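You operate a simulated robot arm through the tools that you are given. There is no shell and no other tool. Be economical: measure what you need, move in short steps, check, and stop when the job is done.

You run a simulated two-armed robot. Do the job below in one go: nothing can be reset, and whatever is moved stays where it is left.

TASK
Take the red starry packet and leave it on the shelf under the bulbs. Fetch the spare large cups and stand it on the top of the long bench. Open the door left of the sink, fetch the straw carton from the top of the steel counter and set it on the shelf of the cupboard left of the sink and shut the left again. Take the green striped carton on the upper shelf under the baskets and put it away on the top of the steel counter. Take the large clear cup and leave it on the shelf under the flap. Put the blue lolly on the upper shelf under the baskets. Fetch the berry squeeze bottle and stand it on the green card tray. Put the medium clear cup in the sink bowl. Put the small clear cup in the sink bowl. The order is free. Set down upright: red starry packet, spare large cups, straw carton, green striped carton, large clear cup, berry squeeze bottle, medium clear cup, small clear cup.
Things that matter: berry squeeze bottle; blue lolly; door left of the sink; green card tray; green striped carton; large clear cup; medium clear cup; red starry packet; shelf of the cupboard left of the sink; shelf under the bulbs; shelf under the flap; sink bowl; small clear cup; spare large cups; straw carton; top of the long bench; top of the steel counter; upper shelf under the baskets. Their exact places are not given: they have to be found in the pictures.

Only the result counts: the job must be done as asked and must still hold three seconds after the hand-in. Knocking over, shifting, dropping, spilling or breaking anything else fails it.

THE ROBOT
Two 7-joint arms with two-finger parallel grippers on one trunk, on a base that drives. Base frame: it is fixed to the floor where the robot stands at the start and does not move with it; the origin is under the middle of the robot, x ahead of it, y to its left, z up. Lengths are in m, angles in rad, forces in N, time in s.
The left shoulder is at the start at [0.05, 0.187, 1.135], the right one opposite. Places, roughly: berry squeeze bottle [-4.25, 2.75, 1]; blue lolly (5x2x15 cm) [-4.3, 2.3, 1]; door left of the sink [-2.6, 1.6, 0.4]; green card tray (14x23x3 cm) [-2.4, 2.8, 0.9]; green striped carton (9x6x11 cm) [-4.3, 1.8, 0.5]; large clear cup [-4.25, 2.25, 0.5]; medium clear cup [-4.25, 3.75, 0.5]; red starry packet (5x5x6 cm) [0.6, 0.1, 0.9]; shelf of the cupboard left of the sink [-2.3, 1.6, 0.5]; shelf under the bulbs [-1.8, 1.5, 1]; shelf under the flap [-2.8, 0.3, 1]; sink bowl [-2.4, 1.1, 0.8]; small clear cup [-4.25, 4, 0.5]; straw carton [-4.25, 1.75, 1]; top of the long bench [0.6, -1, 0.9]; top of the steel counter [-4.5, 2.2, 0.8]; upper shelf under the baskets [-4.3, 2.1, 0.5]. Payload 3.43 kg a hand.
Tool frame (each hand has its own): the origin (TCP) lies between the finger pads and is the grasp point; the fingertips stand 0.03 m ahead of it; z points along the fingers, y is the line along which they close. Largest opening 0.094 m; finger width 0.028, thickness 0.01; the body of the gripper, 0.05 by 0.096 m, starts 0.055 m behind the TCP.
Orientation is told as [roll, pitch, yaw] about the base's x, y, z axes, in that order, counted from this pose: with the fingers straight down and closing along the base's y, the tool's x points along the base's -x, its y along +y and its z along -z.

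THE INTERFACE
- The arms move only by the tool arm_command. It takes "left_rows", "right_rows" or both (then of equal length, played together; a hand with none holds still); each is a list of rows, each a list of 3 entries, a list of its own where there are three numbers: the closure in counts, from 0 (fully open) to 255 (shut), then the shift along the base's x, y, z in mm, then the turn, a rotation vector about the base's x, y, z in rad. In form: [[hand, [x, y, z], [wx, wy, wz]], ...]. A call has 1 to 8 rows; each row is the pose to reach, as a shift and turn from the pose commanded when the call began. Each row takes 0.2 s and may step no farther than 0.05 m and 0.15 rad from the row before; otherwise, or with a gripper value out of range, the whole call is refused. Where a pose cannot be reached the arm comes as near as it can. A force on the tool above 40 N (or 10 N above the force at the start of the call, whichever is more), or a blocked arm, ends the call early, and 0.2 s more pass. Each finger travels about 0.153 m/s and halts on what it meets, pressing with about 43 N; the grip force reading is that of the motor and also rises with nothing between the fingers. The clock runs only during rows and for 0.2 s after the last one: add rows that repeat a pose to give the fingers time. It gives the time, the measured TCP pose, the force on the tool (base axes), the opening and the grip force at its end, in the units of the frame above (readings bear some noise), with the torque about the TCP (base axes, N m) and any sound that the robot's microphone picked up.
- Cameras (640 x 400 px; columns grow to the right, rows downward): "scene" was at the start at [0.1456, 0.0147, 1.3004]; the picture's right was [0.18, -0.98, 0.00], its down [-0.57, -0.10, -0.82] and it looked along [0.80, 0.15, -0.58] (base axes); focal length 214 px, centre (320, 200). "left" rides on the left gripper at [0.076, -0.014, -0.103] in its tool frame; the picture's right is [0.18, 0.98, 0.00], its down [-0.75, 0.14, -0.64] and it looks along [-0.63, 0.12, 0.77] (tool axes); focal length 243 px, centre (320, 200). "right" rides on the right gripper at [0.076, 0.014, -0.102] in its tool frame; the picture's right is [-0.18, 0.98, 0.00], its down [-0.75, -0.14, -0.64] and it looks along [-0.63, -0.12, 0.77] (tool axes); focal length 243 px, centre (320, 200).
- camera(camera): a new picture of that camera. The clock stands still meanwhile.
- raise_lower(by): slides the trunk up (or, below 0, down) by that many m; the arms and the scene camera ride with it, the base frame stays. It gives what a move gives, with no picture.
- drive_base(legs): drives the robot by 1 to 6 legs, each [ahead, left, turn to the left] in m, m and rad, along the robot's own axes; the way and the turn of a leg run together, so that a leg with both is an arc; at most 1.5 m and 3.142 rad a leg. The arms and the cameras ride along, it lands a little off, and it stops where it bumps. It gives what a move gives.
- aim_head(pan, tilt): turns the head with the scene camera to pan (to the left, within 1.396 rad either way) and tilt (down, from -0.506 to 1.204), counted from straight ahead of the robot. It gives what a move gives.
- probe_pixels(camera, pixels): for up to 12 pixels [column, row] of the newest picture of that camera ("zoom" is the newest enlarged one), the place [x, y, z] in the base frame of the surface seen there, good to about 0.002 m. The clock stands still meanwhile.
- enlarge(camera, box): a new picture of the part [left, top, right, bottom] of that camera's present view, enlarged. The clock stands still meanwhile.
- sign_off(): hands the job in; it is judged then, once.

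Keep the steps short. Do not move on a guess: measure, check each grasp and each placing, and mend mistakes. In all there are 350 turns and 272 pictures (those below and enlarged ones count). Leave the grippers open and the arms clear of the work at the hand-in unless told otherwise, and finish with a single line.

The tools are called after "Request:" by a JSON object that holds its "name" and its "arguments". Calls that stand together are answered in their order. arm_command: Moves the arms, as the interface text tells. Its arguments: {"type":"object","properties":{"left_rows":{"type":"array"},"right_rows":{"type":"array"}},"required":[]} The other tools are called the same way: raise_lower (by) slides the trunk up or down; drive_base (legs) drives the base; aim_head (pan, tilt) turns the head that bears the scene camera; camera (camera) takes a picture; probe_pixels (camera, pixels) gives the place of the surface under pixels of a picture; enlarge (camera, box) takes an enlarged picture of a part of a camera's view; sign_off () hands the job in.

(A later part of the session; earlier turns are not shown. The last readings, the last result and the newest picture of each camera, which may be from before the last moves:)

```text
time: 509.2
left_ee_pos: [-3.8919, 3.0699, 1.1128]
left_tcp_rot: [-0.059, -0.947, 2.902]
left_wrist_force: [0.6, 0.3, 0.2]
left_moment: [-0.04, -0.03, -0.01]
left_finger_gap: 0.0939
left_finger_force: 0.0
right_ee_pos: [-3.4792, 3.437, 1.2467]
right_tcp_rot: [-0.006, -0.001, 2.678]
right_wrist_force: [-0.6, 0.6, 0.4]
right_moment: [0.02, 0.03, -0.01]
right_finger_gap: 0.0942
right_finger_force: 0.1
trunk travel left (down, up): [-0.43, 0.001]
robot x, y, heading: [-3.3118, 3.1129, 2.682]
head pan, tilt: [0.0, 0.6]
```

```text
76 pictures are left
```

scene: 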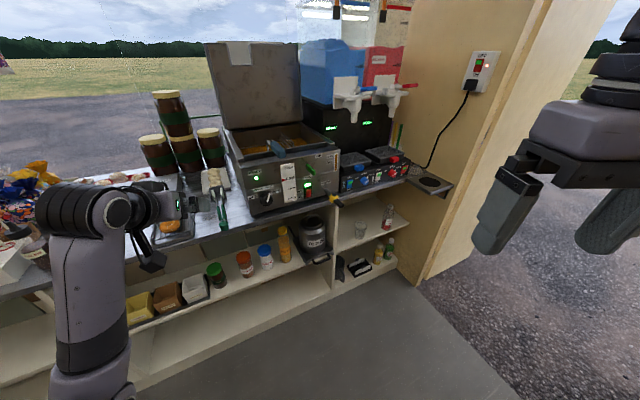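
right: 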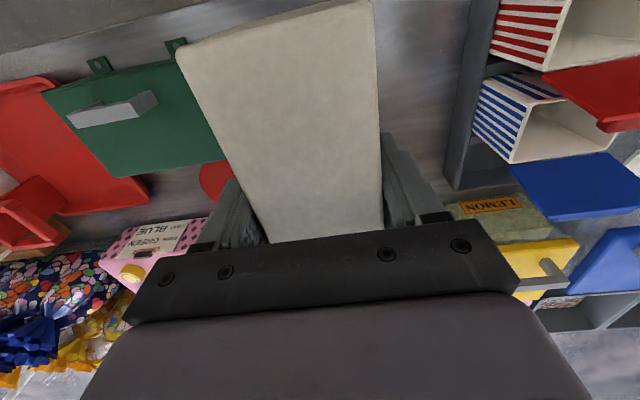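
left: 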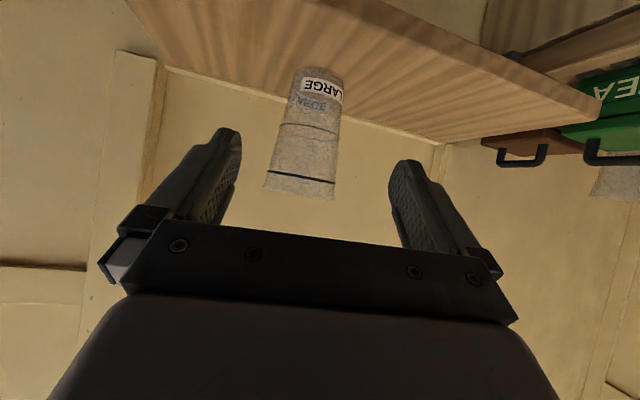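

Lower the trunk 0.4 and the hand to z≈0.53, then move +y first and in afterwards.

Request:
{"name": "raise_lower", "arguments": {"by": -0.4}}

Request:
{"name": "arm_command", "arguments": {"left_rows": [[0, [0, 0, -45], [0, 0, 0]], [0, [0, 0, -90], [0, 0, 0]], [0, [0, 0, -135], [0, 0, 0]], [0, [0, 0, -182], [0, 0, 0]]]}}

Request:
{"name": "drive_base", "arguments": {"legs": [[0.311, -0.63, 0], [0.06, 0.03, 0]]}}

Request:
{"name": "camera", "arguments": {"camera": "left"}}

Request:
{"name": "camera", "arguments": {"camera": "scene"}}

```text
time: 513.0
left_ee_pos: [-3.8903, 3.0714, 0.7141]
left_tcp_rot: [-0.061, -0.947, 2.902]
left_wrist_force: [0.4, -0.8, -0.6]
left_moment: [-0.01, 0.01, 0.01]
left_finger_gap: 0.0941
left_finger_force: 0.1
right_ee_pos: [-3.4787, 3.4367, 0.8445]
right_tcp_rot: [-0.007, 0.0, 2.677]
right_wrist_force: [0.3, 1.0, -0.3]
right_moment: [-0.01, -0.01, 0.01]
right_finger_gap: 0.0941
right_finger_force: 0.1
trunk travel left (down, up): [-0.03, 0.401]
robot x, y, heading: [-3.306, 3.1119, 2.679]
head pan, tilt: [0.0, 0.6]
```

```text
time: 514.0
left_ee_pos: [-3.8907, 3.07, 0.5318]
left_tcp_rot: [-0.06, -0.95, 2.903]
left_wrist_force: [-0.1, 0.4, 0.1]
left_moment: [0.0, 0.03, -0.01]
left_finger_gap: 0.0939
left_finger_force: 0.1
right_ee_pos: [-3.4775, 3.4372, 0.8453]
right_tcp_rot: [-0.008, 0.0, 2.677]
right_wrist_force: [-0.8, 0.6, 0.3]
right_moment: [-0.02, 0.0, 0.02]
right_finger_gap: 0.094
right_finger_force: 0.0
trunk travel left (down, up): [-0.03, 0.401]
robot x, y, heading: [-3.3051, 3.1129, 2.679]
head pan, tilt: [0.0, 0.6]
```

```text
time: 518.5
left_ee_pos: [-3.9542, 3.7729, 0.5315]
left_tcp_rot: [-0.059, -0.947, 2.903]
left_wrist_force: [0.0, -0.3, -0.5]
left_moment: [-0.01, -0.05, -0.01]
left_finger_gap: 0.094
left_finger_force: 0.0
right_ee_pos: [-3.5433, 4.1414, 0.845]
right_tcp_rot: [-0.007, -0.001, 2.678]
right_wrist_force: [-0.2, -0.4, -0.3]
right_moment: [0.02, -0.03, 0.01]
right_finger_gap: 0.0942
right_finger_force: 0.0
trunk travel left (down, up): [-0.03, 0.401]
robot x, y, heading: [-3.3724, 3.816, 2.681]
head pan, tilt: [0.0, 0.6]
```

```text
75 pictures are left
```

left: 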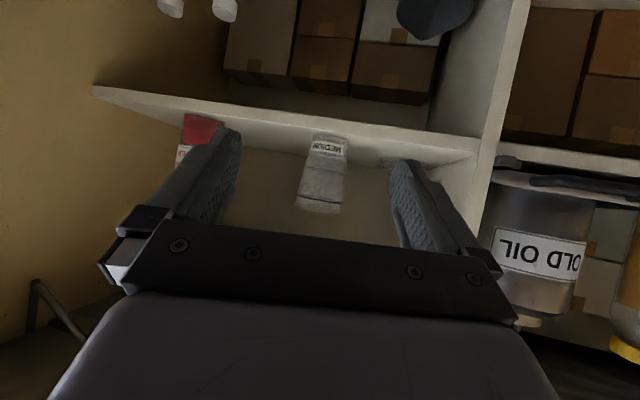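

```text
74 pictures are left
```

scene: 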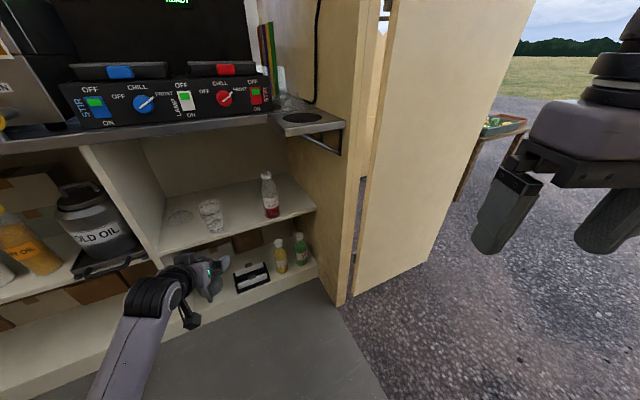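

Good approach view. Measure the MEDIUM label now.

Request:
{"name": "probe_pixels", "arguments": {"camera": "left", "pixels": [[328, 147], [315, 143], [342, 151], [321, 145], [335, 149]]}}

```text
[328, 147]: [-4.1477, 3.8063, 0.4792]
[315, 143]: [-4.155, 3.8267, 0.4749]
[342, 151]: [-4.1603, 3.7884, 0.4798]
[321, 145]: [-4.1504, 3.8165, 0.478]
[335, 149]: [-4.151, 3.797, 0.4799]
```

Drive to 0.12 m before it on the hand's line.

Request:
{"name": "drive_base", "arguments": {"legs": [[0.094, 0.048, 0]]}}

Request:
{"name": "camera", "arguments": {"camera": "left"}}

```text
time: 519.7
left_ee_pos: [-4.0594, 3.7723, 0.5311]
left_tcp_rot: [-0.058, -0.948, 2.904]
left_wrist_force: [-0.3, 0.0, 0.3]
left_moment: [-0.02, 0.0, -0.04]
left_finger_gap: 0.0939
left_finger_force: 0.1
right_ee_pos: [-3.6469, 4.14, 0.8447]
right_tcp_rot: [-0.007, 0.0, 2.681]
right_wrist_force: [-0.1, 0.3, 1.0]
right_moment: [0.0, -0.02, -0.01]
right_finger_gap: 0.0941
right_finger_force: 0.1
trunk travel left (down, up): [-0.03, 0.401]
robot x, y, heading: [-3.4757, 3.8185, 2.682]
head pan, tilt: [0.0, 0.6]
```

```text
73 pictures are left
```

left: 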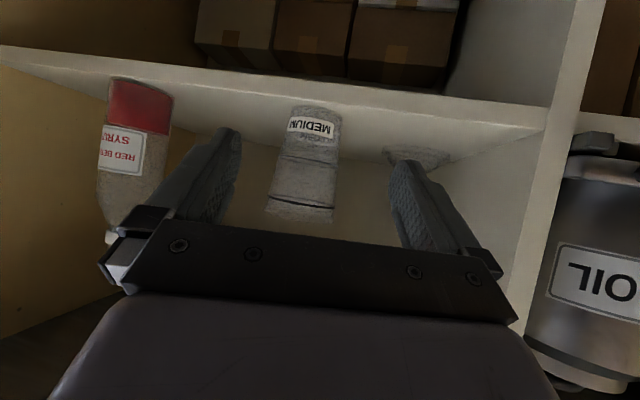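

Advance (−114, +36) mm and grip.

Request:
{"name": "arm_command", "arguments": {"left_rows": [[0, [-38, 12, 0], [0, 0, 0]], [0, [-76, 24, 0], [0, 0, 0]], [0, [-114, 36, 0], [0, 0, 0]], [0, [-114, 36, 0], [0, 0, 0]]]}}

Request:
{"name": "camera", "arguments": {"camera": "left"}}

```text
time: 520.7
left_ee_pos: [-4.1735, 3.8088, 0.5321]
left_tcp_rot: [-0.058, -0.948, 2.904]
left_wrist_force: [-0.2, -0.5, -0.1]
left_moment: [0.01, 0.0, -0.01]
left_finger_gap: 0.0943
left_finger_force: 0.0
right_ee_pos: [-3.6484, 4.1405, 0.8457]
right_tcp_rot: [-0.007, 0.0, 2.68]
right_wrist_force: [-0.3, 0.8, 0.1]
right_moment: [0.0, -0.01, -0.02]
right_finger_gap: 0.0941
right_finger_force: 0.1
trunk travel left (down, up): [-0.03, 0.401]
robot x, y, heading: [-3.4733, 3.8138, 2.687]
head pan, tilt: [0.0, 0.6]
```

```text
72 pictures are left
```

left: 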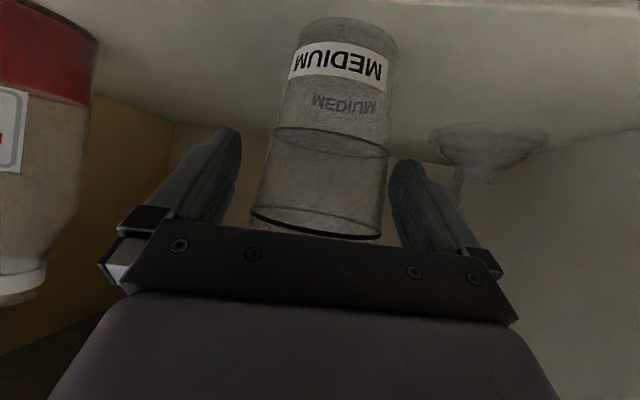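

Request:
{"name": "arm_command", "arguments": {"left_rows": [[80, [0, 0, 0], [0, 0, 0]], [160, [0, 0, 0], [0, 0, 0]], [255, [0, 0, 0], [0, 0, 0]], [255, [0, 0, 0], [0, 0, 0]], [255, [0, 0, 15], [0, 0, 0]], [255, [0, 0, 35], [0, 0, 0]]]}}

Request:
{"name": "camera", "arguments": {"camera": "left"}}

```text
time: 522.1
left_ee_pos: [-4.1722, 3.8088, 0.5671]
left_tcp_rot: [-0.06, -0.947, 2.904]
left_wrist_force: [-0.3, -0.8, -0.5]
left_moment: [0.05, 0.0, -0.01]
left_finger_gap: 0.0696
left_finger_force: 43.6
right_ee_pos: [-3.6474, 4.1413, 0.8454]
right_tcp_rot: [-0.006, 0.001, 2.678]
right_wrist_force: [-0.3, 0.4, -0.7]
right_moment: [0.01, 0.01, 0.0]
right_finger_gap: 0.0942
right_finger_force: 0.1
trunk travel left (down, up): [-0.03, 0.401]
robot x, y, heading: [-3.4809, 3.8135, 2.681]
head pan, tilt: [0.0, 0.6]
```

```text
71 pictures are left
```

left: 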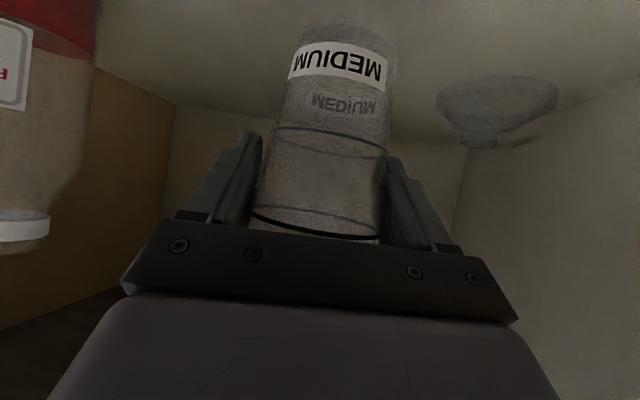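

MEDIUM is held. Withdraw along the same line, then back into the aisle and raise the trunk.

Request:
{"name": "arm_command", "arguments": {"left_rows": [[255, [38, -12, 5], [0, 0, 0]], [255, [76, -24, 10], [0, 0, 0]], [255, [114, -36, 15], [0, 0, 0]], [255, [150, -48, 15], [0, 0, 0]]]}}

Request:
{"name": "drive_base", "arguments": {"legs": [[-0.12, -0.05, 0], [-0.2, 0.5, 0]]}}

Request:
{"name": "raise_lower", "arguments": {"by": 0.4}}

Request:
{"name": "camera", "arguments": {"camera": "scene"}}

```text
time: 523.1
left_ee_pos: [-4.0234, 3.7599, 0.5813]
left_tcp_rot: [-0.062, -0.946, 2.906]
left_wrist_force: [0.7, 0.7, 0.2]
left_moment: [-0.01, 0.02, -0.01]
left_finger_gap: 0.0693
left_finger_force: 43.0
right_ee_pos: [-3.6473, 4.1415, 0.8435]
right_tcp_rot: [-0.006, 0.001, 2.678]
right_wrist_force: [0.6, -0.1, 0.4]
right_moment: [0.03, 0.01, 0.01]
right_finger_gap: 0.0939
right_finger_force: 0.1
trunk travel left (down, up): [-0.03, 0.401]
robot x, y, heading: [-3.481, 3.8168, 2.678]
head pan, tilt: [0.0, 0.6]
```

```text
time: 527.1
left_ee_pos: [-3.9346, 3.2162, 0.5811]
left_tcp_rot: [-0.06, -0.948, 2.905]
left_wrist_force: [-0.3, 0.2, 0.1]
left_moment: [0.05, -0.01, 0.0]
left_finger_gap: 0.0689
left_finger_force: 42.9
right_ee_pos: [-3.5593, 3.5978, 0.8459]
right_tcp_rot: [-0.007, 0.001, 2.681]
right_wrist_force: [-0.2, 0.4, 0.1]
right_moment: [-0.02, 0.01, -0.01]
right_finger_gap: 0.0943
right_finger_force: 0.0
trunk travel left (down, up): [-0.03, 0.401]
robot x, y, heading: [-3.387, 3.276, 2.682]
head pan, tilt: [0.0, 0.6]
```

```text
time: 530.9
left_ee_pos: [-3.9343, 3.2157, 0.9811]
left_tcp_rot: [-0.059, -0.947, 2.907]
left_wrist_force: [0.1, -0.2, -0.4]
left_moment: [-0.02, -0.02, 0.04]
left_finger_gap: 0.0689
left_finger_force: 43.2
right_ee_pos: [-3.5587, 3.5972, 1.2458]
right_tcp_rot: [-0.007, 0.002, 2.68]
right_wrist_force: [-0.7, -0.3, 0.2]
right_moment: [-0.02, 0.0, -0.01]
right_finger_gap: 0.0941
right_finger_force: 0.0
trunk travel left (down, up): [-0.43, 0.001]
robot x, y, heading: [-3.3875, 3.2704, 2.688]
head pan, tilt: [0.0, 0.6]
```

```text
70 pictures are left
```

scene: 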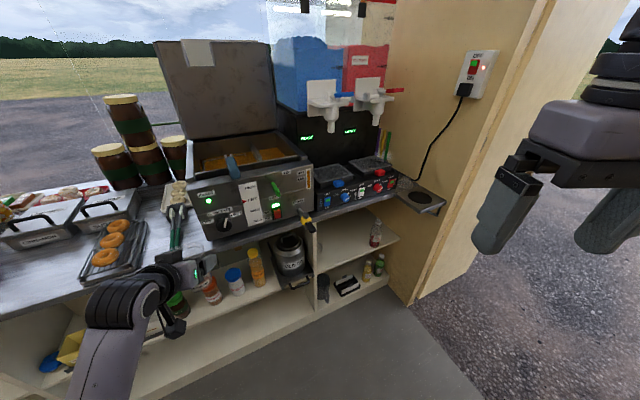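

Turn to face the sink (heading −0.3) and travel down the aisle.

Request:
{"name": "drive_base", "arguments": {"legs": [[0, 0, -2.988], [0.36, -1.03, 0], [0.36, -1.03, 0]]}}

Request:
{"name": "aim_head", "arguments": {"pan": 0.3, "tilt": 0.6}}

Request:
{"name": "camera", "arguments": {"camera": "scene"}}

```text
time: 548.7
left_ee_pos: [-2.7886, 1.2313, 0.9804]
left_tcp_rot: [-0.059, -0.948, -0.089]
left_wrist_force: [-0.4, -1.0, -0.7]
left_moment: [0.01, 0.02, 0.01]
left_finger_gap: 0.0685
left_finger_force: 43.0
right_ee_pos: [-3.1036, 0.7982, 1.2464]
right_tcp_rot: [-0.007, 0.001, -0.313]
right_wrist_force: [0.5, 0.3, 0.2]
right_moment: [0.0, -0.03, -0.03]
right_finger_gap: 0.0939
right_finger_force: 0.0
trunk travel left (down, up): [-0.43, 0.001]
robot x, y, heading: [-3.3176, 1.097, -0.316]
head pan, tilt: [0.0, 0.6]
```

```text
time: 549.5
left_ee_pos: [-2.7879, 1.2317, 0.982]
left_tcp_rot: [-0.06, -0.948, -0.089]
left_wrist_force: [0.6, -0.2, -0.1]
left_moment: [0.01, 0.01, -0.01]
left_finger_gap: 0.068
left_finger_force: 43.2
right_ee_pos: [-3.1041, 0.7998, 1.2447]
right_tcp_rot: [-0.007, 0.003, -0.315]
right_wrist_force: [-0.2, 0.8, 0.5]
right_moment: [-0.03, 0.01, 0.04]
right_finger_gap: 0.0941
right_finger_force: 0.1
trunk travel left (down, up): [-0.43, 0.001]
robot x, y, heading: [-3.3213, 1.0957, -0.311]
head pan, tilt: [0.3, 0.6]
```

```text
69 pictures are left
```

scene: 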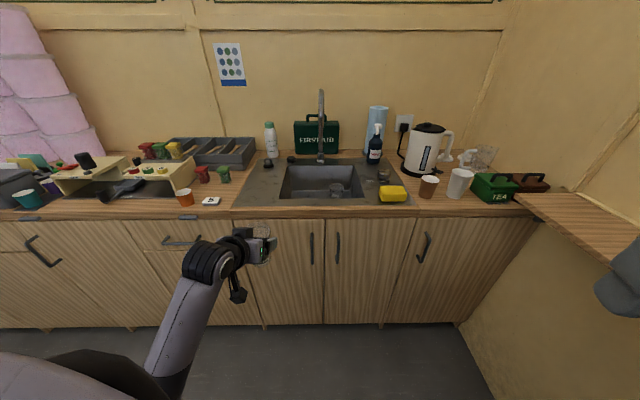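

Raise to z≈1.02 (cup base ≈0.952, above the 0.926 rim, top below the spout) and drive ahead 0.30.

Request:
{"name": "arm_command", "arguments": {"left_rows": [[255, [0, 0, 20], [0, 0, 0]], [255, [0, 0, 38], [0, 0, 0]]]}}

Request:
{"name": "drive_base", "arguments": {"legs": [[0.3, 0.0, 0]]}}

Request:
{"name": "camera", "arguments": {"camera": "scene"}}

Request:
{"name": "camera", "arguments": {"camera": "left"}}

```text
time: 550.1
left_ee_pos: [-2.7892, 1.2324, 1.0192]
left_tcp_rot: [-0.06, -0.947, -0.09]
left_wrist_force: [0.5, -0.6, 0.3]
left_moment: [0.0, -0.02, 0.0]
left_finger_gap: 0.0681
left_finger_force: 42.8
right_ee_pos: [-3.1043, 0.8, 1.2448]
right_tcp_rot: [-0.006, 0.002, -0.315]
right_wrist_force: [0.2, -0.6, -0.7]
right_moment: [0.0, 0.01, 0.01]
right_finger_gap: 0.094
right_finger_force: 0.2
trunk travel left (down, up): [-0.43, 0.001]
robot x, y, heading: [-3.3194, 1.0939, -0.312]
head pan, tilt: [0.3, 0.6]
```

```text
time: 552.1
left_ee_pos: [-2.4994, 1.1388, 1.0177]
left_tcp_rot: [-0.06, -0.946, -0.089]
left_wrist_force: [-0.4, -0.6, -0.2]
left_moment: [-0.03, -0.01, 0.0]
left_finger_gap: 0.0683
left_finger_force: 42.6
right_ee_pos: [-2.8159, 0.7062, 1.2455]
right_tcp_rot: [-0.006, 0.002, -0.313]
right_wrist_force: [0.6, -0.8, 0.2]
right_moment: [-0.03, 0.02, 0.03]
right_finger_gap: 0.0938
right_finger_force: 0.1
trunk travel left (down, up): [-0.43, 0.001]
robot x, y, heading: [-3.0323, 1.0011, -0.312]
head pan, tilt: [0.3, 0.6]
```

```text
68 pictures are left
```

scene: 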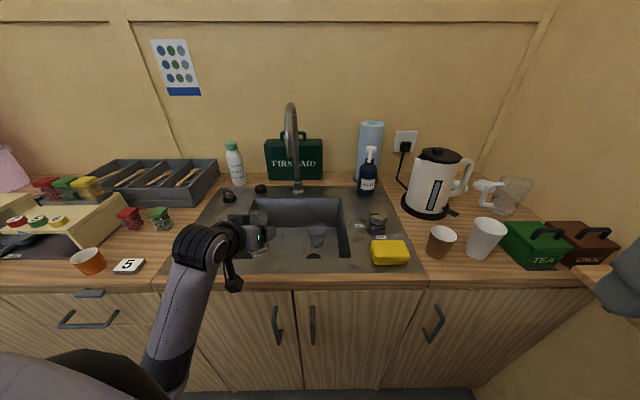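

```text
67 pictures are left
```

left: 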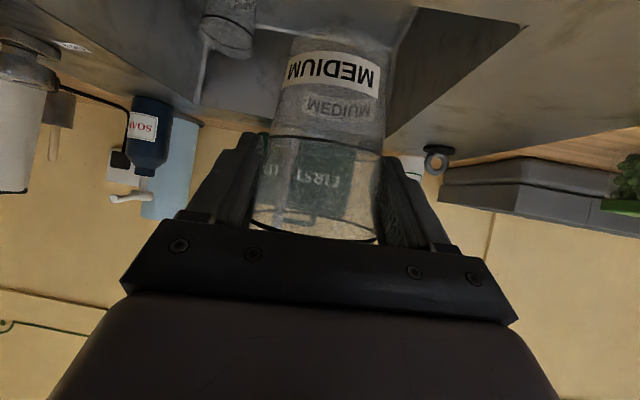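

Extend over the bowl (x→−2.29) at this height.

Request:
{"name": "arm_command", "arguments": {"left_rows": [[255, [42, 0, 0], [0, 0, 0]], [255, [84, 0, 0], [0, 0, 0]], [255, [126, 0, 0], [0, 0, 0]], [255, [168, 0, 0], [0, 0, 0]], [255, [208, 0, 0], [0, 0, 0]]]}}

Request:
{"name": "camera", "arguments": {"camera": "scene"}}

Request:
{"name": "camera", "arguments": {"camera": "left"}}

```text
time: 553.3
left_ee_pos: [-2.2917, 1.1398, 1.0189]
left_tcp_rot: [-0.06, -0.946, -0.088]
left_wrist_force: [0.1, -0.6, 0.3]
left_moment: [0.01, 0.02, 0.0]
left_finger_gap: 0.0683
left_finger_force: 43.1
right_ee_pos: [-2.8156, 0.7074, 1.2445]
right_tcp_rot: [-0.007, 0.002, -0.315]
right_wrist_force: [-0.7, 0.2, 0.1]
right_moment: [-0.01, 0.02, -0.03]
right_finger_gap: 0.094
right_finger_force: 0.2
trunk travel left (down, up): [-0.43, 0.001]
robot x, y, heading: [-3.0314, 1.0027, -0.314]
head pan, tilt: [0.3, 0.6]
```

```text
66 pictures are left
```

scene: 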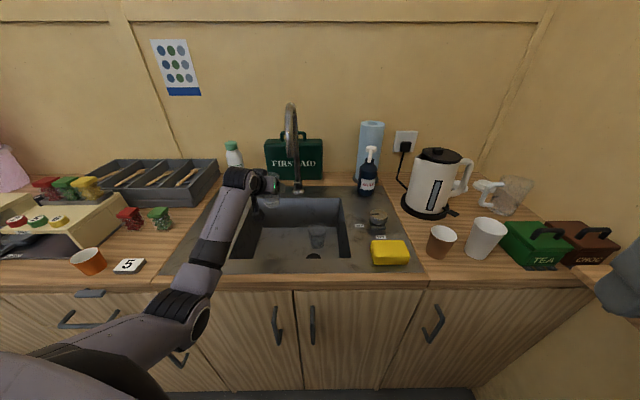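

```text
65 pictures are left
```

left: 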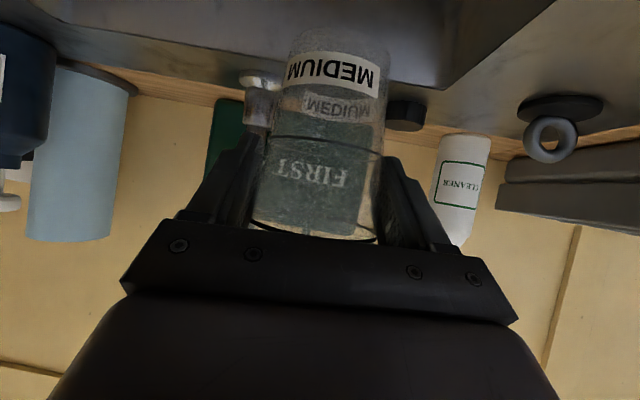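

Check the forearm's height above the counter edge before lowering.

Request:
{"name": "probe_pixels", "arguments": {"camera": "scene", "pixels": [[190, 320], [175, 330], [205, 260], [215, 235], [232, 200], [245, 175], [190, 300], [210, 285]]}}

```text
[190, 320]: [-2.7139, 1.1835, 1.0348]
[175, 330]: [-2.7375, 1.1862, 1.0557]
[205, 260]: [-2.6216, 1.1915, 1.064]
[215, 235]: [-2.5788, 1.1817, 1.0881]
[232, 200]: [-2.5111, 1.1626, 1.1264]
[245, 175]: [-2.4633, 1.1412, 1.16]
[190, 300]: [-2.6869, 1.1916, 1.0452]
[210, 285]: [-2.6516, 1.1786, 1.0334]
```

The low forearm would hit the counter edge when lowering into the bowl. Instead I'll set the cup on the free steel deck left of the bowl and regrip it from above with the right hand. Measure that deck area.

Request:
{"name": "probe_pixels", "arguments": {"camera": "scene", "pixels": [[229, 197], [260, 188], [225, 262], [240, 262], [190, 262], [160, 215], [130, 265], [235, 165], [92, 262], [175, 245]]}}

Request:
{"name": "enlarge", "arguments": {"camera": "scene", "box": [60, 130, 360, 300]}}

```text
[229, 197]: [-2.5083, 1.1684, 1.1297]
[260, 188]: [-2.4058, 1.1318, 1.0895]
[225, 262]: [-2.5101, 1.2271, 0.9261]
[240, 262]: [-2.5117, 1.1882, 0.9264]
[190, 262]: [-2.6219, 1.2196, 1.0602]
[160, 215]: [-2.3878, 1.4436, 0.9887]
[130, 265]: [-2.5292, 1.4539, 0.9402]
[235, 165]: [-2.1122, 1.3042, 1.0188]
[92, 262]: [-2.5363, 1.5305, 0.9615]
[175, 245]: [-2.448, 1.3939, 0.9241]
```

```text
2.13 times, centred on (210, 215) of scene
```

zoom: 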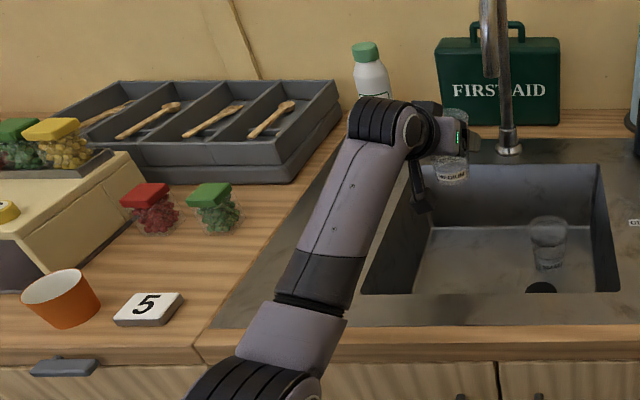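

Set it down at (−2.41, 1.295) on the deck.

Request:
{"name": "arm_command", "arguments": {"left_rows": [[255, [-35, 30, 0], [0, 0, 0]], [255, [-70, 65, 0], [0, 0, 0]], [255, [-100, 100, 0], [0, 0, 0]], [255, [-115, 135, 0], [0, 0, 0]], [255, [-120, 155, 0], [0, 0, 0]], [255, [-120, 155, -10], [0, 0, 0]], [255, [-120, 155, -17], [0, 0, 0]]]}}

Request:
{"name": "camera", "arguments": {"camera": "scene"}}

Request:
{"name": "camera", "arguments": {"camera": "left"}}

```text
time: 554.9
left_ee_pos: [-2.4119, 1.2935, 1.0028]
left_tcp_rot: [-0.058, -0.946, -0.089]
left_wrist_force: [0.5, 0.9, 0.5]
left_moment: [0.0, 0.01, 0.0]
left_finger_gap: 0.068
left_finger_force: 43.0
right_ee_pos: [-2.8156, 0.7067, 1.2455]
right_tcp_rot: [-0.008, 0.001, -0.314]
right_wrist_force: [0.4, 0.2, -1.0]
right_moment: [-0.03, -0.02, 0.0]
right_finger_gap: 0.094
right_finger_force: 0.1
trunk travel left (down, up): [-0.43, 0.001]
robot x, y, heading: [-3.0343, 1.0007, -0.309]
head pan, tilt: [0.3, 0.6]
```

```text
63 pictures are left
```

scene: 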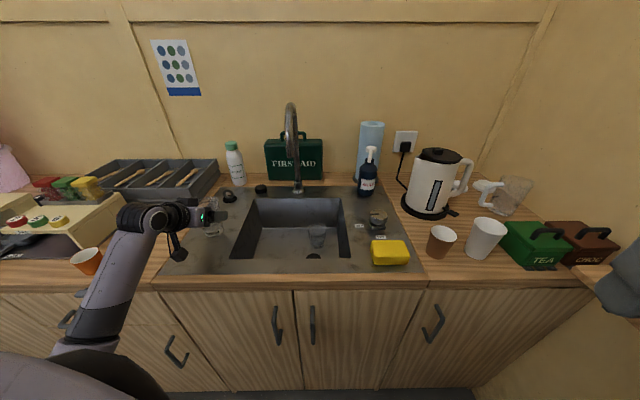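

```text
62 pictures are left
```

left: 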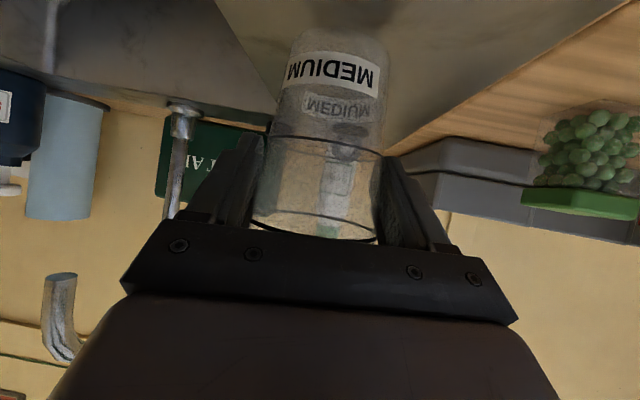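

Request:
{"name": "arm_command", "arguments": {"left_rows": [[255, [0, 0, -4], [0, 0, 0]], [255, [0, 0, -7], [0, 0, 0]], [255, [0, 0, -9], [0, 0, 0]], [255, [0, 0, -11], [0, 0, 0]], [255, [0, 0, -13], [0, 0, 0]]]}}

```text
time: 556.1
left_ee_pos: [-2.4126, 1.294, 0.9901]
left_tcp_rot: [-0.06, -0.95, -0.089]
left_wrist_force: [0.8, -0.8, 3.4]
left_moment: [0.03, -0.01, -0.05]
left_finger_gap: 0.0681
left_finger_force: 43.5
right_ee_pos: [-2.8168, 0.7062, 1.2461]
right_tcp_rot: [-0.007, 0.001, -0.314]
right_wrist_force: [0.9, 0.3, -0.3]
right_moment: [-0.02, 0.01, 0.04]
right_finger_gap: 0.0939
right_finger_force: 0.1
trunk travel left (down, up): [-0.43, 0.001]
robot x, y, heading: [-3.0299, 1.0014, -0.313]
head pan, tilt: [0.3, 0.6]
```

Request:
{"name": "arm_command", "arguments": {"left_rows": [[255, [0, 0, -2], [0, 0, 0]], [160, [0, 0, -1], [0, 0, 0]], [80, [0, 0, 0], [0, 0, 0]], [0, [0, 0, 0], [0, 0, 0]], [0, [-32, 5, 12], [0, 0, 0]], [0, [-65, 10, 28], [0, 0, 0]], [0, [-105, 16, 50], [0, 0, 0]], [0, [-145, 22, 70], [0, 0, 0]]]}}

Request:
{"name": "camera", "arguments": {"camera": "scene"}}

```text
time: 557.9
left_ee_pos: [-2.5585, 1.3155, 1.0588]
left_tcp_rot: [-0.058, -0.946, -0.088]
left_wrist_force: [-0.8, 0.2, -1.0]
left_moment: [-0.02, -0.04, 0.01]
left_finger_gap: 0.094
left_finger_force: 0.1
right_ee_pos: [-2.816, 0.7062, 1.2448]
right_tcp_rot: [-0.006, 0.0, -0.313]
right_wrist_force: [0.3, -0.5, 0.7]
right_moment: [0.01, 0.01, -0.04]
right_finger_gap: 0.094
right_finger_force: 0.0
trunk travel left (down, up): [-0.43, 0.001]
robot x, y, heading: [-3.0311, 1.0014, -0.315]
head pan, tilt: [0.3, 0.6]
```

```text
61 pictures are left
```

scene: 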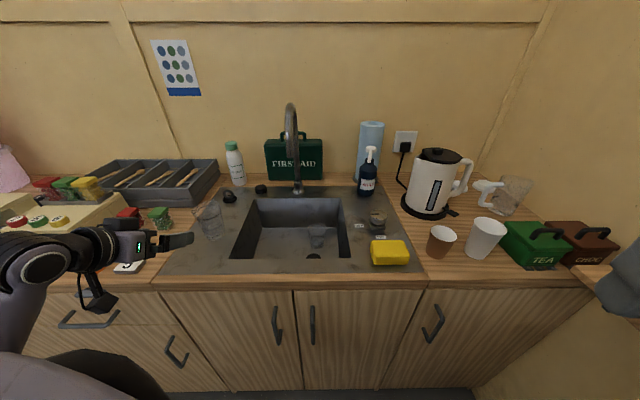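

MEDIUM stands on the deck. Back off, turn to +0.35 and position for the right hand, raising the left hand a little.

Request:
{"name": "drive_base", "arguments": {"legs": [[-0.19, -0.06, 0], [0, 0, 0.665]]}}

Request:
{"name": "arm_command", "arguments": {"left_rows": [[0, [-20, 0, 40], [0, 0, 0]], [0, [-40, 0, 80], [0, 0, 0]]], "right_rows": [[0, [30, 0, -30], [0, 0, 0]], [0, [60, 0, -60], [0, 0, 0]]]}}

Request:
{"name": "aim_head", "arguments": {"pan": -0.3, "tilt": 0.6}}

Request:
{"name": "camera", "arguments": {"camera": "scene"}}

```text
time: 561.3
left_ee_pos: [-3.0502, 1.5427, 1.0594]
left_tcp_rot: [-0.057, -0.947, 0.576]
left_wrist_force: [0.2, 0.6, 0.4]
left_moment: [-0.02, 0.0, 0.03]
left_finger_gap: 0.094
left_finger_force: 0.1
right_ee_pos: [-2.8775, 0.9031, 1.2457]
right_tcp_rot: [-0.007, 0.001, 0.351]
right_wrist_force: [0.5, -0.5, -0.5]
right_moment: [0.03, -0.02, -0.02]
right_finger_gap: 0.0941
right_finger_force: 0.1
trunk travel left (down, up): [-0.43, 0.001]
robot x, y, heading: [-3.2322, 1.0055, 0.349]
head pan, tilt: [0.3, 0.6]
```

```text
time: 561.9
left_ee_pos: [-3.0901, 1.5417, 1.139]
left_tcp_rot: [-0.058, -0.947, 0.575]
left_wrist_force: [0.9, -0.6, -0.4]
left_moment: [0.06, 0.01, 0.05]
left_finger_gap: 0.0942
left_finger_force: 0.1
right_ee_pos: [-2.8186, 0.9042, 1.1842]
right_tcp_rot: [-0.008, 0.001, 0.351]
right_wrist_force: [0.1, 0.8, 0.0]
right_moment: [0.02, 0.0, 0.0]
right_finger_gap: 0.0941
right_finger_force: 0.1
trunk travel left (down, up): [-0.43, 0.001]
robot x, y, heading: [-3.2329, 1.0045, 0.35]
head pan, tilt: [0.3, 0.6]
```

```text
time: 562.9
left_ee_pos: [-3.0905, 1.5425, 1.1391]
left_tcp_rot: [-0.062, -0.946, 0.577]
left_wrist_force: [0.5, -0.4, 0.1]
left_moment: [-0.02, 0.02, 0.06]
left_finger_gap: 0.0939
left_finger_force: 0.1
right_ee_pos: [-2.819, 0.9043, 1.1852]
right_tcp_rot: [-0.005, 0.001, 0.351]
right_wrist_force: [-0.3, -0.4, -0.5]
right_moment: [-0.01, 0.0, 0.02]
right_finger_gap: 0.0942
right_finger_force: 0.1
trunk travel left (down, up): [-0.43, 0.001]
robot x, y, heading: [-3.2279, 1.0041, 0.351]
head pan, tilt: [-0.3, 0.6]
```

```text
60 pictures are left
```

scene: 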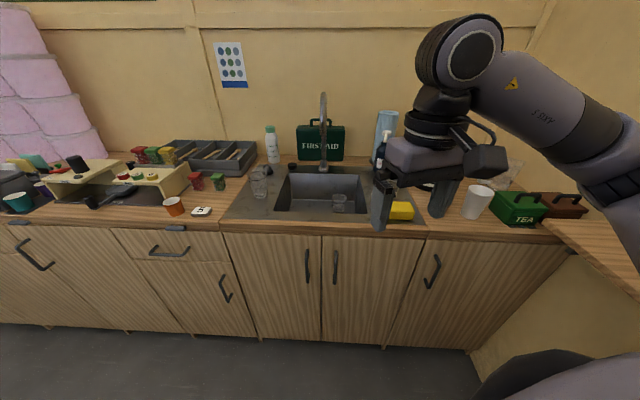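

Drive most of the way, then measure the cup with the right hand's camera.

Request:
{"name": "drive_base", "arguments": {"legs": [[0.2, 0.21, 0]]}}

Request:
{"name": "camera", "arguments": {"camera": "right"}}

Request:
{"name": "camera", "arguments": {"camera": "scene"}}

```text
time: 564.9
left_ee_pos: [-2.9745, 1.8089, 1.1394]
left_tcp_rot: [-0.061, -0.945, 0.574]
left_wrist_force: [0.5, 1.0, 0.4]
left_moment: [0.0, 0.03, 0.01]
left_finger_gap: 0.094
left_finger_force: 0.1
right_ee_pos: [-2.7051, 1.169, 1.1851]
right_tcp_rot: [-0.007, 0.001, 0.347]
right_wrist_force: [0.8, 0.2, 0.1]
right_moment: [-0.01, 0.0, -0.02]
right_finger_gap: 0.0943
right_finger_force: 0.1
trunk travel left (down, up): [-0.43, 0.001]
robot x, y, heading: [-3.1175, 1.2711, 0.355]
head pan, tilt: [-0.3, 0.6]
```

```text
59 pictures are left
```

right: 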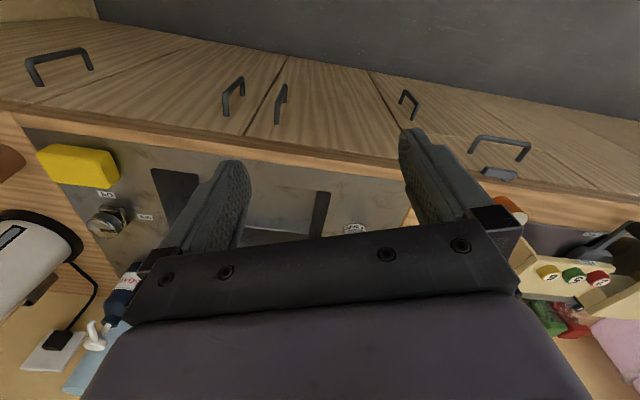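

```text
58 pictures are left
```

scene: 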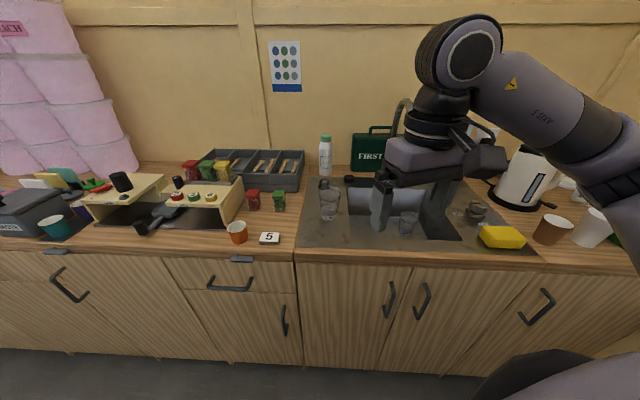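

Request:
{"name": "probe_pixels", "arguments": {"camera": "right", "pixels": [[355, 230], [349, 231], [361, 229]]}}

Request:
{"name": "enlarge", "arguments": {"camera": "scene", "box": [290, 170, 390, 250]}}

```text
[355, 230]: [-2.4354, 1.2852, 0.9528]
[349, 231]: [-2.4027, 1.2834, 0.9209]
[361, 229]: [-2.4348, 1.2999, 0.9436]
```

```text
5.00 times, centred on (340, 210) of scene
```

zoom: 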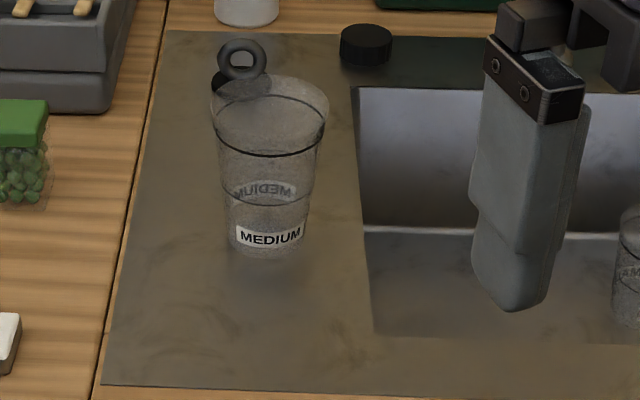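

Request:
{"name": "probe_pixels", "arguments": {"camera": "zoom", "pixels": [[270, 238], [242, 238], [298, 234], [256, 238], [285, 236], [265, 265], [242, 60], [160, 130]]}}

```text
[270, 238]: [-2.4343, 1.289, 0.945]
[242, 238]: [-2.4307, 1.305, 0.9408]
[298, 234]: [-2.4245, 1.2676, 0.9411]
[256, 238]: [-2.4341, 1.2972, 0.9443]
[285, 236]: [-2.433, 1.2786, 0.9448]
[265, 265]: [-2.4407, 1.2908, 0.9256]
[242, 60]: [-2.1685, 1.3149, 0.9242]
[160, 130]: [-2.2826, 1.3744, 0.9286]
```

Cup axis ≈ (−2.408, 1.290), rim z≈1.034. Drive 0.13 ahead, then move the right hand above it.

Request:
{"name": "drive_base", "arguments": {"legs": [[0.13, 0, 0]]}}

Request:
{"name": "arm_command", "arguments": {"right_rows": [[0, [40, 18, -10], [0, 0, 0]], [0, [80, 36, -20], [0, 0, 0]], [0, [120, 54, -30], [0, 0, 0]], [0, [158, 70, -40], [0, 0, 0]]]}}

Request:
{"name": "camera", "arguments": {"camera": "right"}}

```text
time: 566.2
left_ee_pos: [-2.8525, 1.8532, 1.1393]
left_tcp_rot: [-0.058, -0.946, 0.574]
left_wrist_force: [-0.3, 0.1, 0.4]
left_moment: [-0.03, 0.03, -0.01]
left_finger_gap: 0.094
left_finger_force: 0.0
right_ee_pos: [-2.5814, 1.2151, 1.184]
right_tcp_rot: [-0.008, 0.001, 0.349]
right_wrist_force: [0.7, 1.2, -0.6]
right_moment: [0.0, 0.03, 0.04]
right_finger_gap: 0.0939
right_finger_force: 0.1
trunk travel left (down, up): [-0.43, 0.001]
robot x, y, heading: [-2.9929, 1.3138, 0.346]
head pan, tilt: [-0.3, 0.6]
```

```text
time: 567.2
left_ee_pos: [-2.8521, 1.8536, 1.1398]
left_tcp_rot: [-0.061, -0.946, 0.573]
left_wrist_force: [0.4, 0.0, 1.2]
left_moment: [0.0, -0.04, 0.0]
left_finger_gap: 0.0939
left_finger_force: 0.0
right_ee_pos: [-2.4238, 1.2849, 1.1435]
right_tcp_rot: [-0.008, 0.001, 0.351]
right_wrist_force: [0.7, 0.0, 0.1]
right_moment: [0.01, 0.02, 0.02]
right_finger_gap: 0.0941
right_finger_force: 0.1
trunk travel left (down, up): [-0.43, 0.001]
robot x, y, heading: [-2.9956, 1.3123, 0.348]
head pan, tilt: [-0.3, 0.6]
```

```text
56 pictures are left
```

right: 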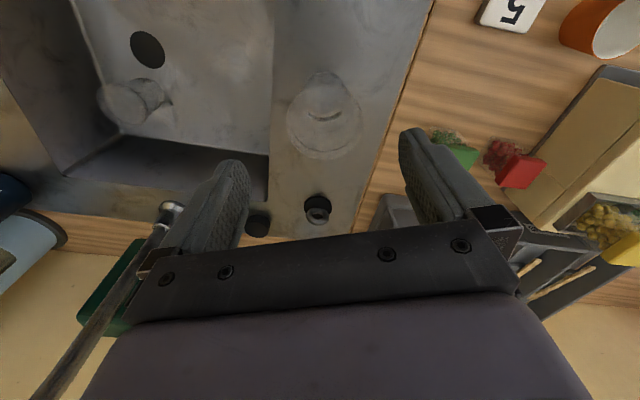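

Centre on the cup and descend to z≈0.998.

Request:
{"name": "arm_command", "arguments": {"right_rows": [[0, [16, 5, 0], [0, 0, 0]], [0, [16, 5, -45], [0, 0, 0]], [0, [16, 5, -90], [0, 0, 0]], [0, [16, 5, -130], [0, 0, 0]], [0, [16, 5, -145], [0, 0, 0]]]}}

Request:
{"name": "camera", "arguments": {"camera": "right"}}

```text
time: 568.4
left_ee_pos: [-2.8524, 1.8528, 1.1402]
left_tcp_rot: [-0.06, -0.947, 0.572]
left_wrist_force: [0.4, -1.1, 0.3]
left_moment: [0.0, 0.01, 0.01]
left_finger_gap: 0.0938
left_finger_force: 0.0
right_ee_pos: [-2.4078, 1.2875, 0.9979]
right_tcp_rot: [-0.009, 0.001, 0.35]
right_wrist_force: [0.1, 0.2, 0.5]
right_moment: [0.03, -0.02, -0.02]
right_finger_gap: 0.094
right_finger_force: 0.1
trunk travel left (down, up): [-0.43, 0.001]
robot x, y, heading: [-2.9917, 1.3143, 0.352]
head pan, tilt: [-0.3, 0.6]
```

```text
55 pictures are left
```

right: 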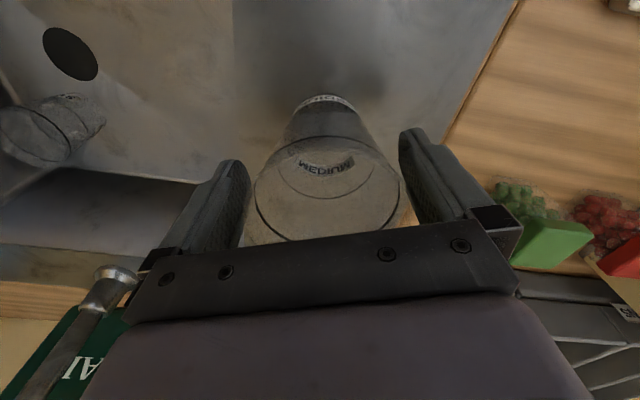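

Request:
{"name": "arm_command", "arguments": {"right_rows": [[80, [0, 0, 0], [0, 0, 0]], [160, [0, 0, 0], [0, 0, 0]], [255, [0, 0, 0], [0, 0, 0]], [255, [0, 0, 0], [0, 0, 0]], [255, [0, 0, 15], [0, 0, 0]], [255, [0, 0, 35], [0, 0, 0]], [255, [0, 0, 45], [0, 0, 0]]]}}

Request:
{"name": "camera", "arguments": {"camera": "right"}}

```text
time: 570.0
left_ee_pos: [-2.8535, 1.8534, 1.14]
left_tcp_rot: [-0.059, -0.946, 0.574]
left_wrist_force: [0.5, 1.0, 0.9]
left_moment: [-0.01, 0.0, 0.01]
left_finger_gap: 0.0937
left_finger_force: 0.1
right_ee_pos: [-2.4079, 1.2897, 1.0445]
right_tcp_rot: [-0.007, 0.0, 0.349]
right_wrist_force: [-0.9, 0.6, -0.4]
right_moment: [0.04, -0.02, -0.01]
right_finger_gap: 0.0711
right_finger_force: 43.3
trunk travel left (down, up): [-0.43, 0.001]
robot x, y, heading: [-2.995, 1.3157, 0.352]
head pan, tilt: [-0.3, 0.6]
```

```text
54 pictures are left
```

right: 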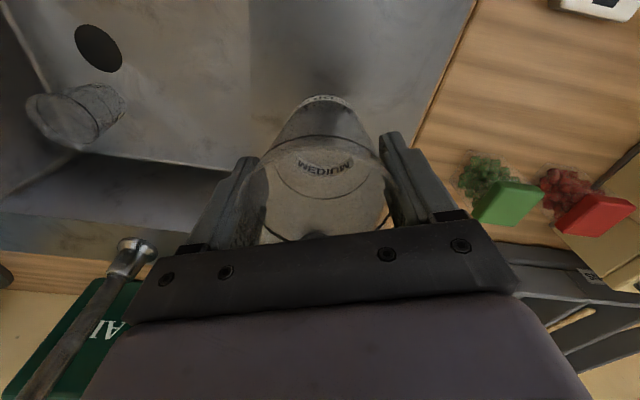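

Held. Carry it over the bowl to (−2.42, 1.13), clear of the spout, then check.

Request:
{"name": "arm_command", "arguments": {"right_rows": [[255, [-4, -40, 0], [0, 0, 0]], [255, [-8, -80, 0], [0, 0, 0]], [255, [-10, -120, 0], [0, 0, 0]], [255, [-12, -160, 0], [0, 0, 0]], [255, [-12, -160, -40], [0, 0, 0]], [255, [-12, -160, -80], [0, 0, 0]]]}}

Request:
{"name": "camera", "arguments": {"camera": "right"}}

Request:
{"name": "camera", "arguments": {"camera": "scene"}}

```text
time: 571.4
left_ee_pos: [-2.8526, 1.8523, 1.1398]
left_tcp_rot: [-0.058, -0.947, 0.574]
left_wrist_force: [-0.3, -0.3, 0.2]
left_moment: [-0.01, 0.0, 0.0]
left_finger_gap: 0.0942
left_finger_force: 0.1
right_ee_pos: [-2.4202, 1.1294, 0.9638]
right_tcp_rot: [-0.007, -0.002, 0.349]
right_wrist_force: [0.3, -0.1, 0.6]
right_moment: [-0.01, -0.02, 0.0]
right_finger_gap: 0.0709
right_finger_force: 43.0
trunk travel left (down, up): [-0.43, 0.001]
robot x, y, heading: [-2.9921, 1.3123, 0.353]
head pan, tilt: [-0.3, 0.6]
```

```text
53 pictures are left
```

right: 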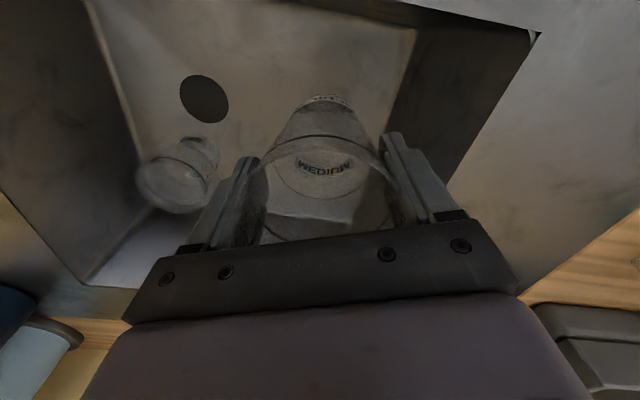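

```text
52 pictures are left
```

scene: 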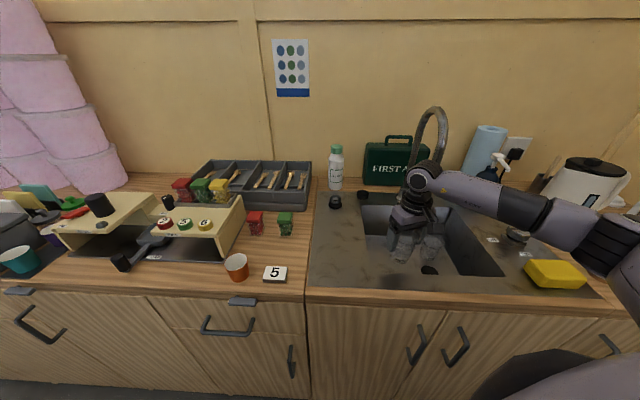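

Lower into the bowl.

Request:
{"name": "arm_command", "arguments": {"right_rows": [[255, [0, 0, -35], [0, 0, 0]], [255, [0, 0, -70], [0, 0, 0]], [255, [0, 0, -92], [0, 0, 0]], [255, [0, 0, -98], [0, 0, 0]], [255, [0, 0, -102], [0, 0, 0]], [255, [0, 0, -105], [0, 0, 0]], [255, [0, 0, -108], [0, 0, 0]]]}}

```text
time: 573.0
left_ee_pos: [-2.8548, 1.8533, 1.14]
left_tcp_rot: [-0.062, -0.948, 0.576]
left_wrist_force: [-0.1, 0.0, -0.2]
left_moment: [0.01, 0.01, 0.0]
left_finger_gap: 0.0939
left_finger_force: 0.1
right_ee_pos: [-2.4206, 1.1291, 0.8589]
right_tcp_rot: [-0.008, -0.001, 0.349]
right_wrist_force: [-2.7, -0.1, 15.2]
right_moment: [-0.35, 0.23, -0.05]
right_finger_gap: 0.071
right_finger_force: 42.4
trunk travel left (down, up): [-0.43, 0.001]
robot x, y, heading: [-2.9949, 1.3155, 0.35]
head pan, tilt: [-0.3, 0.6]
```

Contact (15 N). Ease, open, go straight up.

Request:
{"name": "arm_command", "arguments": {"right_rows": [[255, [0, 0, 2], [0, 0, 0]], [160, [0, 0, 3], [0, 0, 0]], [60, [0, 0, 3], [0, 0, 0]], [0, [0, 0, 3], [0, 0, 0]], [0, [0, 0, 45], [0, 0, 0]], [0, [0, 0, 90], [0, 0, 0]], [0, [0, 0, 135], [0, 0, 0]], [0, [0, 0, 180], [0, 0, 0]]]}}

Request:
{"name": "camera", "arguments": {"camera": "right"}}

```text
time: 574.8
left_ee_pos: [-2.8527, 1.8538, 1.1398]
left_tcp_rot: [-0.061, -0.949, 0.574]
left_wrist_force: [-0.4, -0.1, -0.1]
left_moment: [0.01, -0.02, -0.03]
left_finger_gap: 0.0941
left_finger_force: 0.1
right_ee_pos: [-2.4208, 1.1308, 1.0361]
right_tcp_rot: [-0.008, 0.002, 0.351]
right_wrist_force: [0.3, 0.2, -0.1]
right_moment: [0.01, 0.02, 0.0]
right_finger_gap: 0.0939
right_finger_force: 0.1
trunk travel left (down, up): [-0.43, 0.001]
robot x, y, heading: [-2.9956, 1.3107, 0.35]
head pan, tilt: [-0.3, 0.6]
```

```text
51 pictures are left
```

right: 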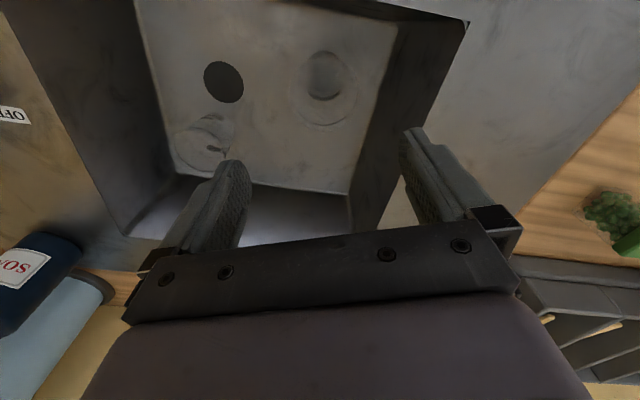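

Both cups stand in the bowl. Now the blue lolly with the right hand: retract, back off, turn round.

Request:
{"name": "arm_command", "arguments": {"right_rows": [[0, [-40, -10, 30], [0, 0, 0]], [0, [-80, -25, 60], [0, 0, 0]], [0, [-120, -40, 90], [0, 0, 0]], [0, [-150, -55, 120], [0, 0, 0]]]}}

Request:
{"name": "drive_base", "arguments": {"legs": [[-0.32, 0, 0], [0, 0, 2.79], [0.1, -0.85, 0]]}}

Request:
{"name": "aim_head", "arguments": {"pan": -0.2, "tilt": 0.5}}

Request:
{"name": "camera", "arguments": {"camera": "scene"}}

```text
refused: row 1 steps farther than a row can; nothing moved
```

```text
time: 587.6
left_ee_pos: [-3.7108, 1.5995, 1.1398]
left_tcp_rot: [-0.06, -0.945, -2.927]
left_wrist_force: [0.5, 0.0, 0.0]
left_moment: [0.0, 0.01, -0.02]
left_finger_gap: 0.0939
left_finger_force: 0.0
right_ee_pos: [-3.8613, 2.4293, 1.0359]
right_tcp_rot: [-0.008, -0.001, 3.131]
right_wrist_force: [-0.5, 0.7, 1.0]
right_moment: [-0.04, 0.01, 0.02]
right_finger_gap: 0.094
right_finger_force: 0.1
trunk travel left (down, up): [-0.43, 0.001]
robot x, y, heading: [-3.3888, 2.0572, 3.14]
head pan, tilt: [-0.3, 0.6]
```

```text
time: 588.3
left_ee_pos: [-3.7107, 1.5992, 1.1394]
left_tcp_rot: [-0.057, -0.946, -2.927]
left_wrist_force: [-0.3, -0.8, -0.2]
left_moment: [-0.03, 0.01, 0.04]
left_finger_gap: 0.0939
left_finger_force: 0.0
right_ee_pos: [-3.8617, 2.4301, 1.0348]
right_tcp_rot: [-0.008, 0.0, 3.131]
right_wrist_force: [-0.6, 0.6, 0.0]
right_moment: [-0.01, 0.01, 0.02]
right_finger_gap: 0.0939
right_finger_force: 0.1
trunk travel left (down, up): [-0.43, 0.001]
robot x, y, heading: [-3.3894, 2.0521, 3.132]
head pan, tilt: [-0.201, 0.499]
```

```text
50 pictures are left
```

scene: 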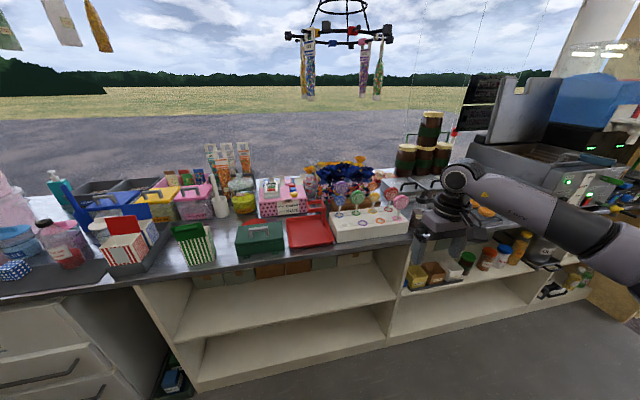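

Request:
{"name": "enlarge", "arguments": {"camera": "scene", "box": [300, 160, 440, 250]}}

Request:
{"name": "probe_pixels", "arguments": {"camera": "zoom", "pixels": [[180, 160], [170, 160], [190, 160], [180, 145], [180, 175], [188, 205], [190, 222], [260, 190], [150, 250], [250, 135]]}}

```text
4.44 times, centred on (370, 205) of scene
```

zoom: 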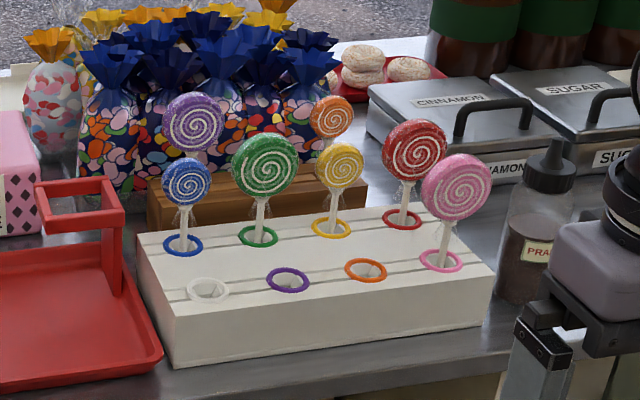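

```text
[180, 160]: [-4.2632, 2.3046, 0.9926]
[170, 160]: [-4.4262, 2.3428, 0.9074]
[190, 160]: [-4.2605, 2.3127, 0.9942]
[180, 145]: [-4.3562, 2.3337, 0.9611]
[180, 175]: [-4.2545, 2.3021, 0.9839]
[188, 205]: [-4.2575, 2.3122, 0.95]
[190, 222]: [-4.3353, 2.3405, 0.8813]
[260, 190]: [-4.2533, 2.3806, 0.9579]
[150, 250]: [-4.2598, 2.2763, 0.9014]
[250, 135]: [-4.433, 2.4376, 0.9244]
```

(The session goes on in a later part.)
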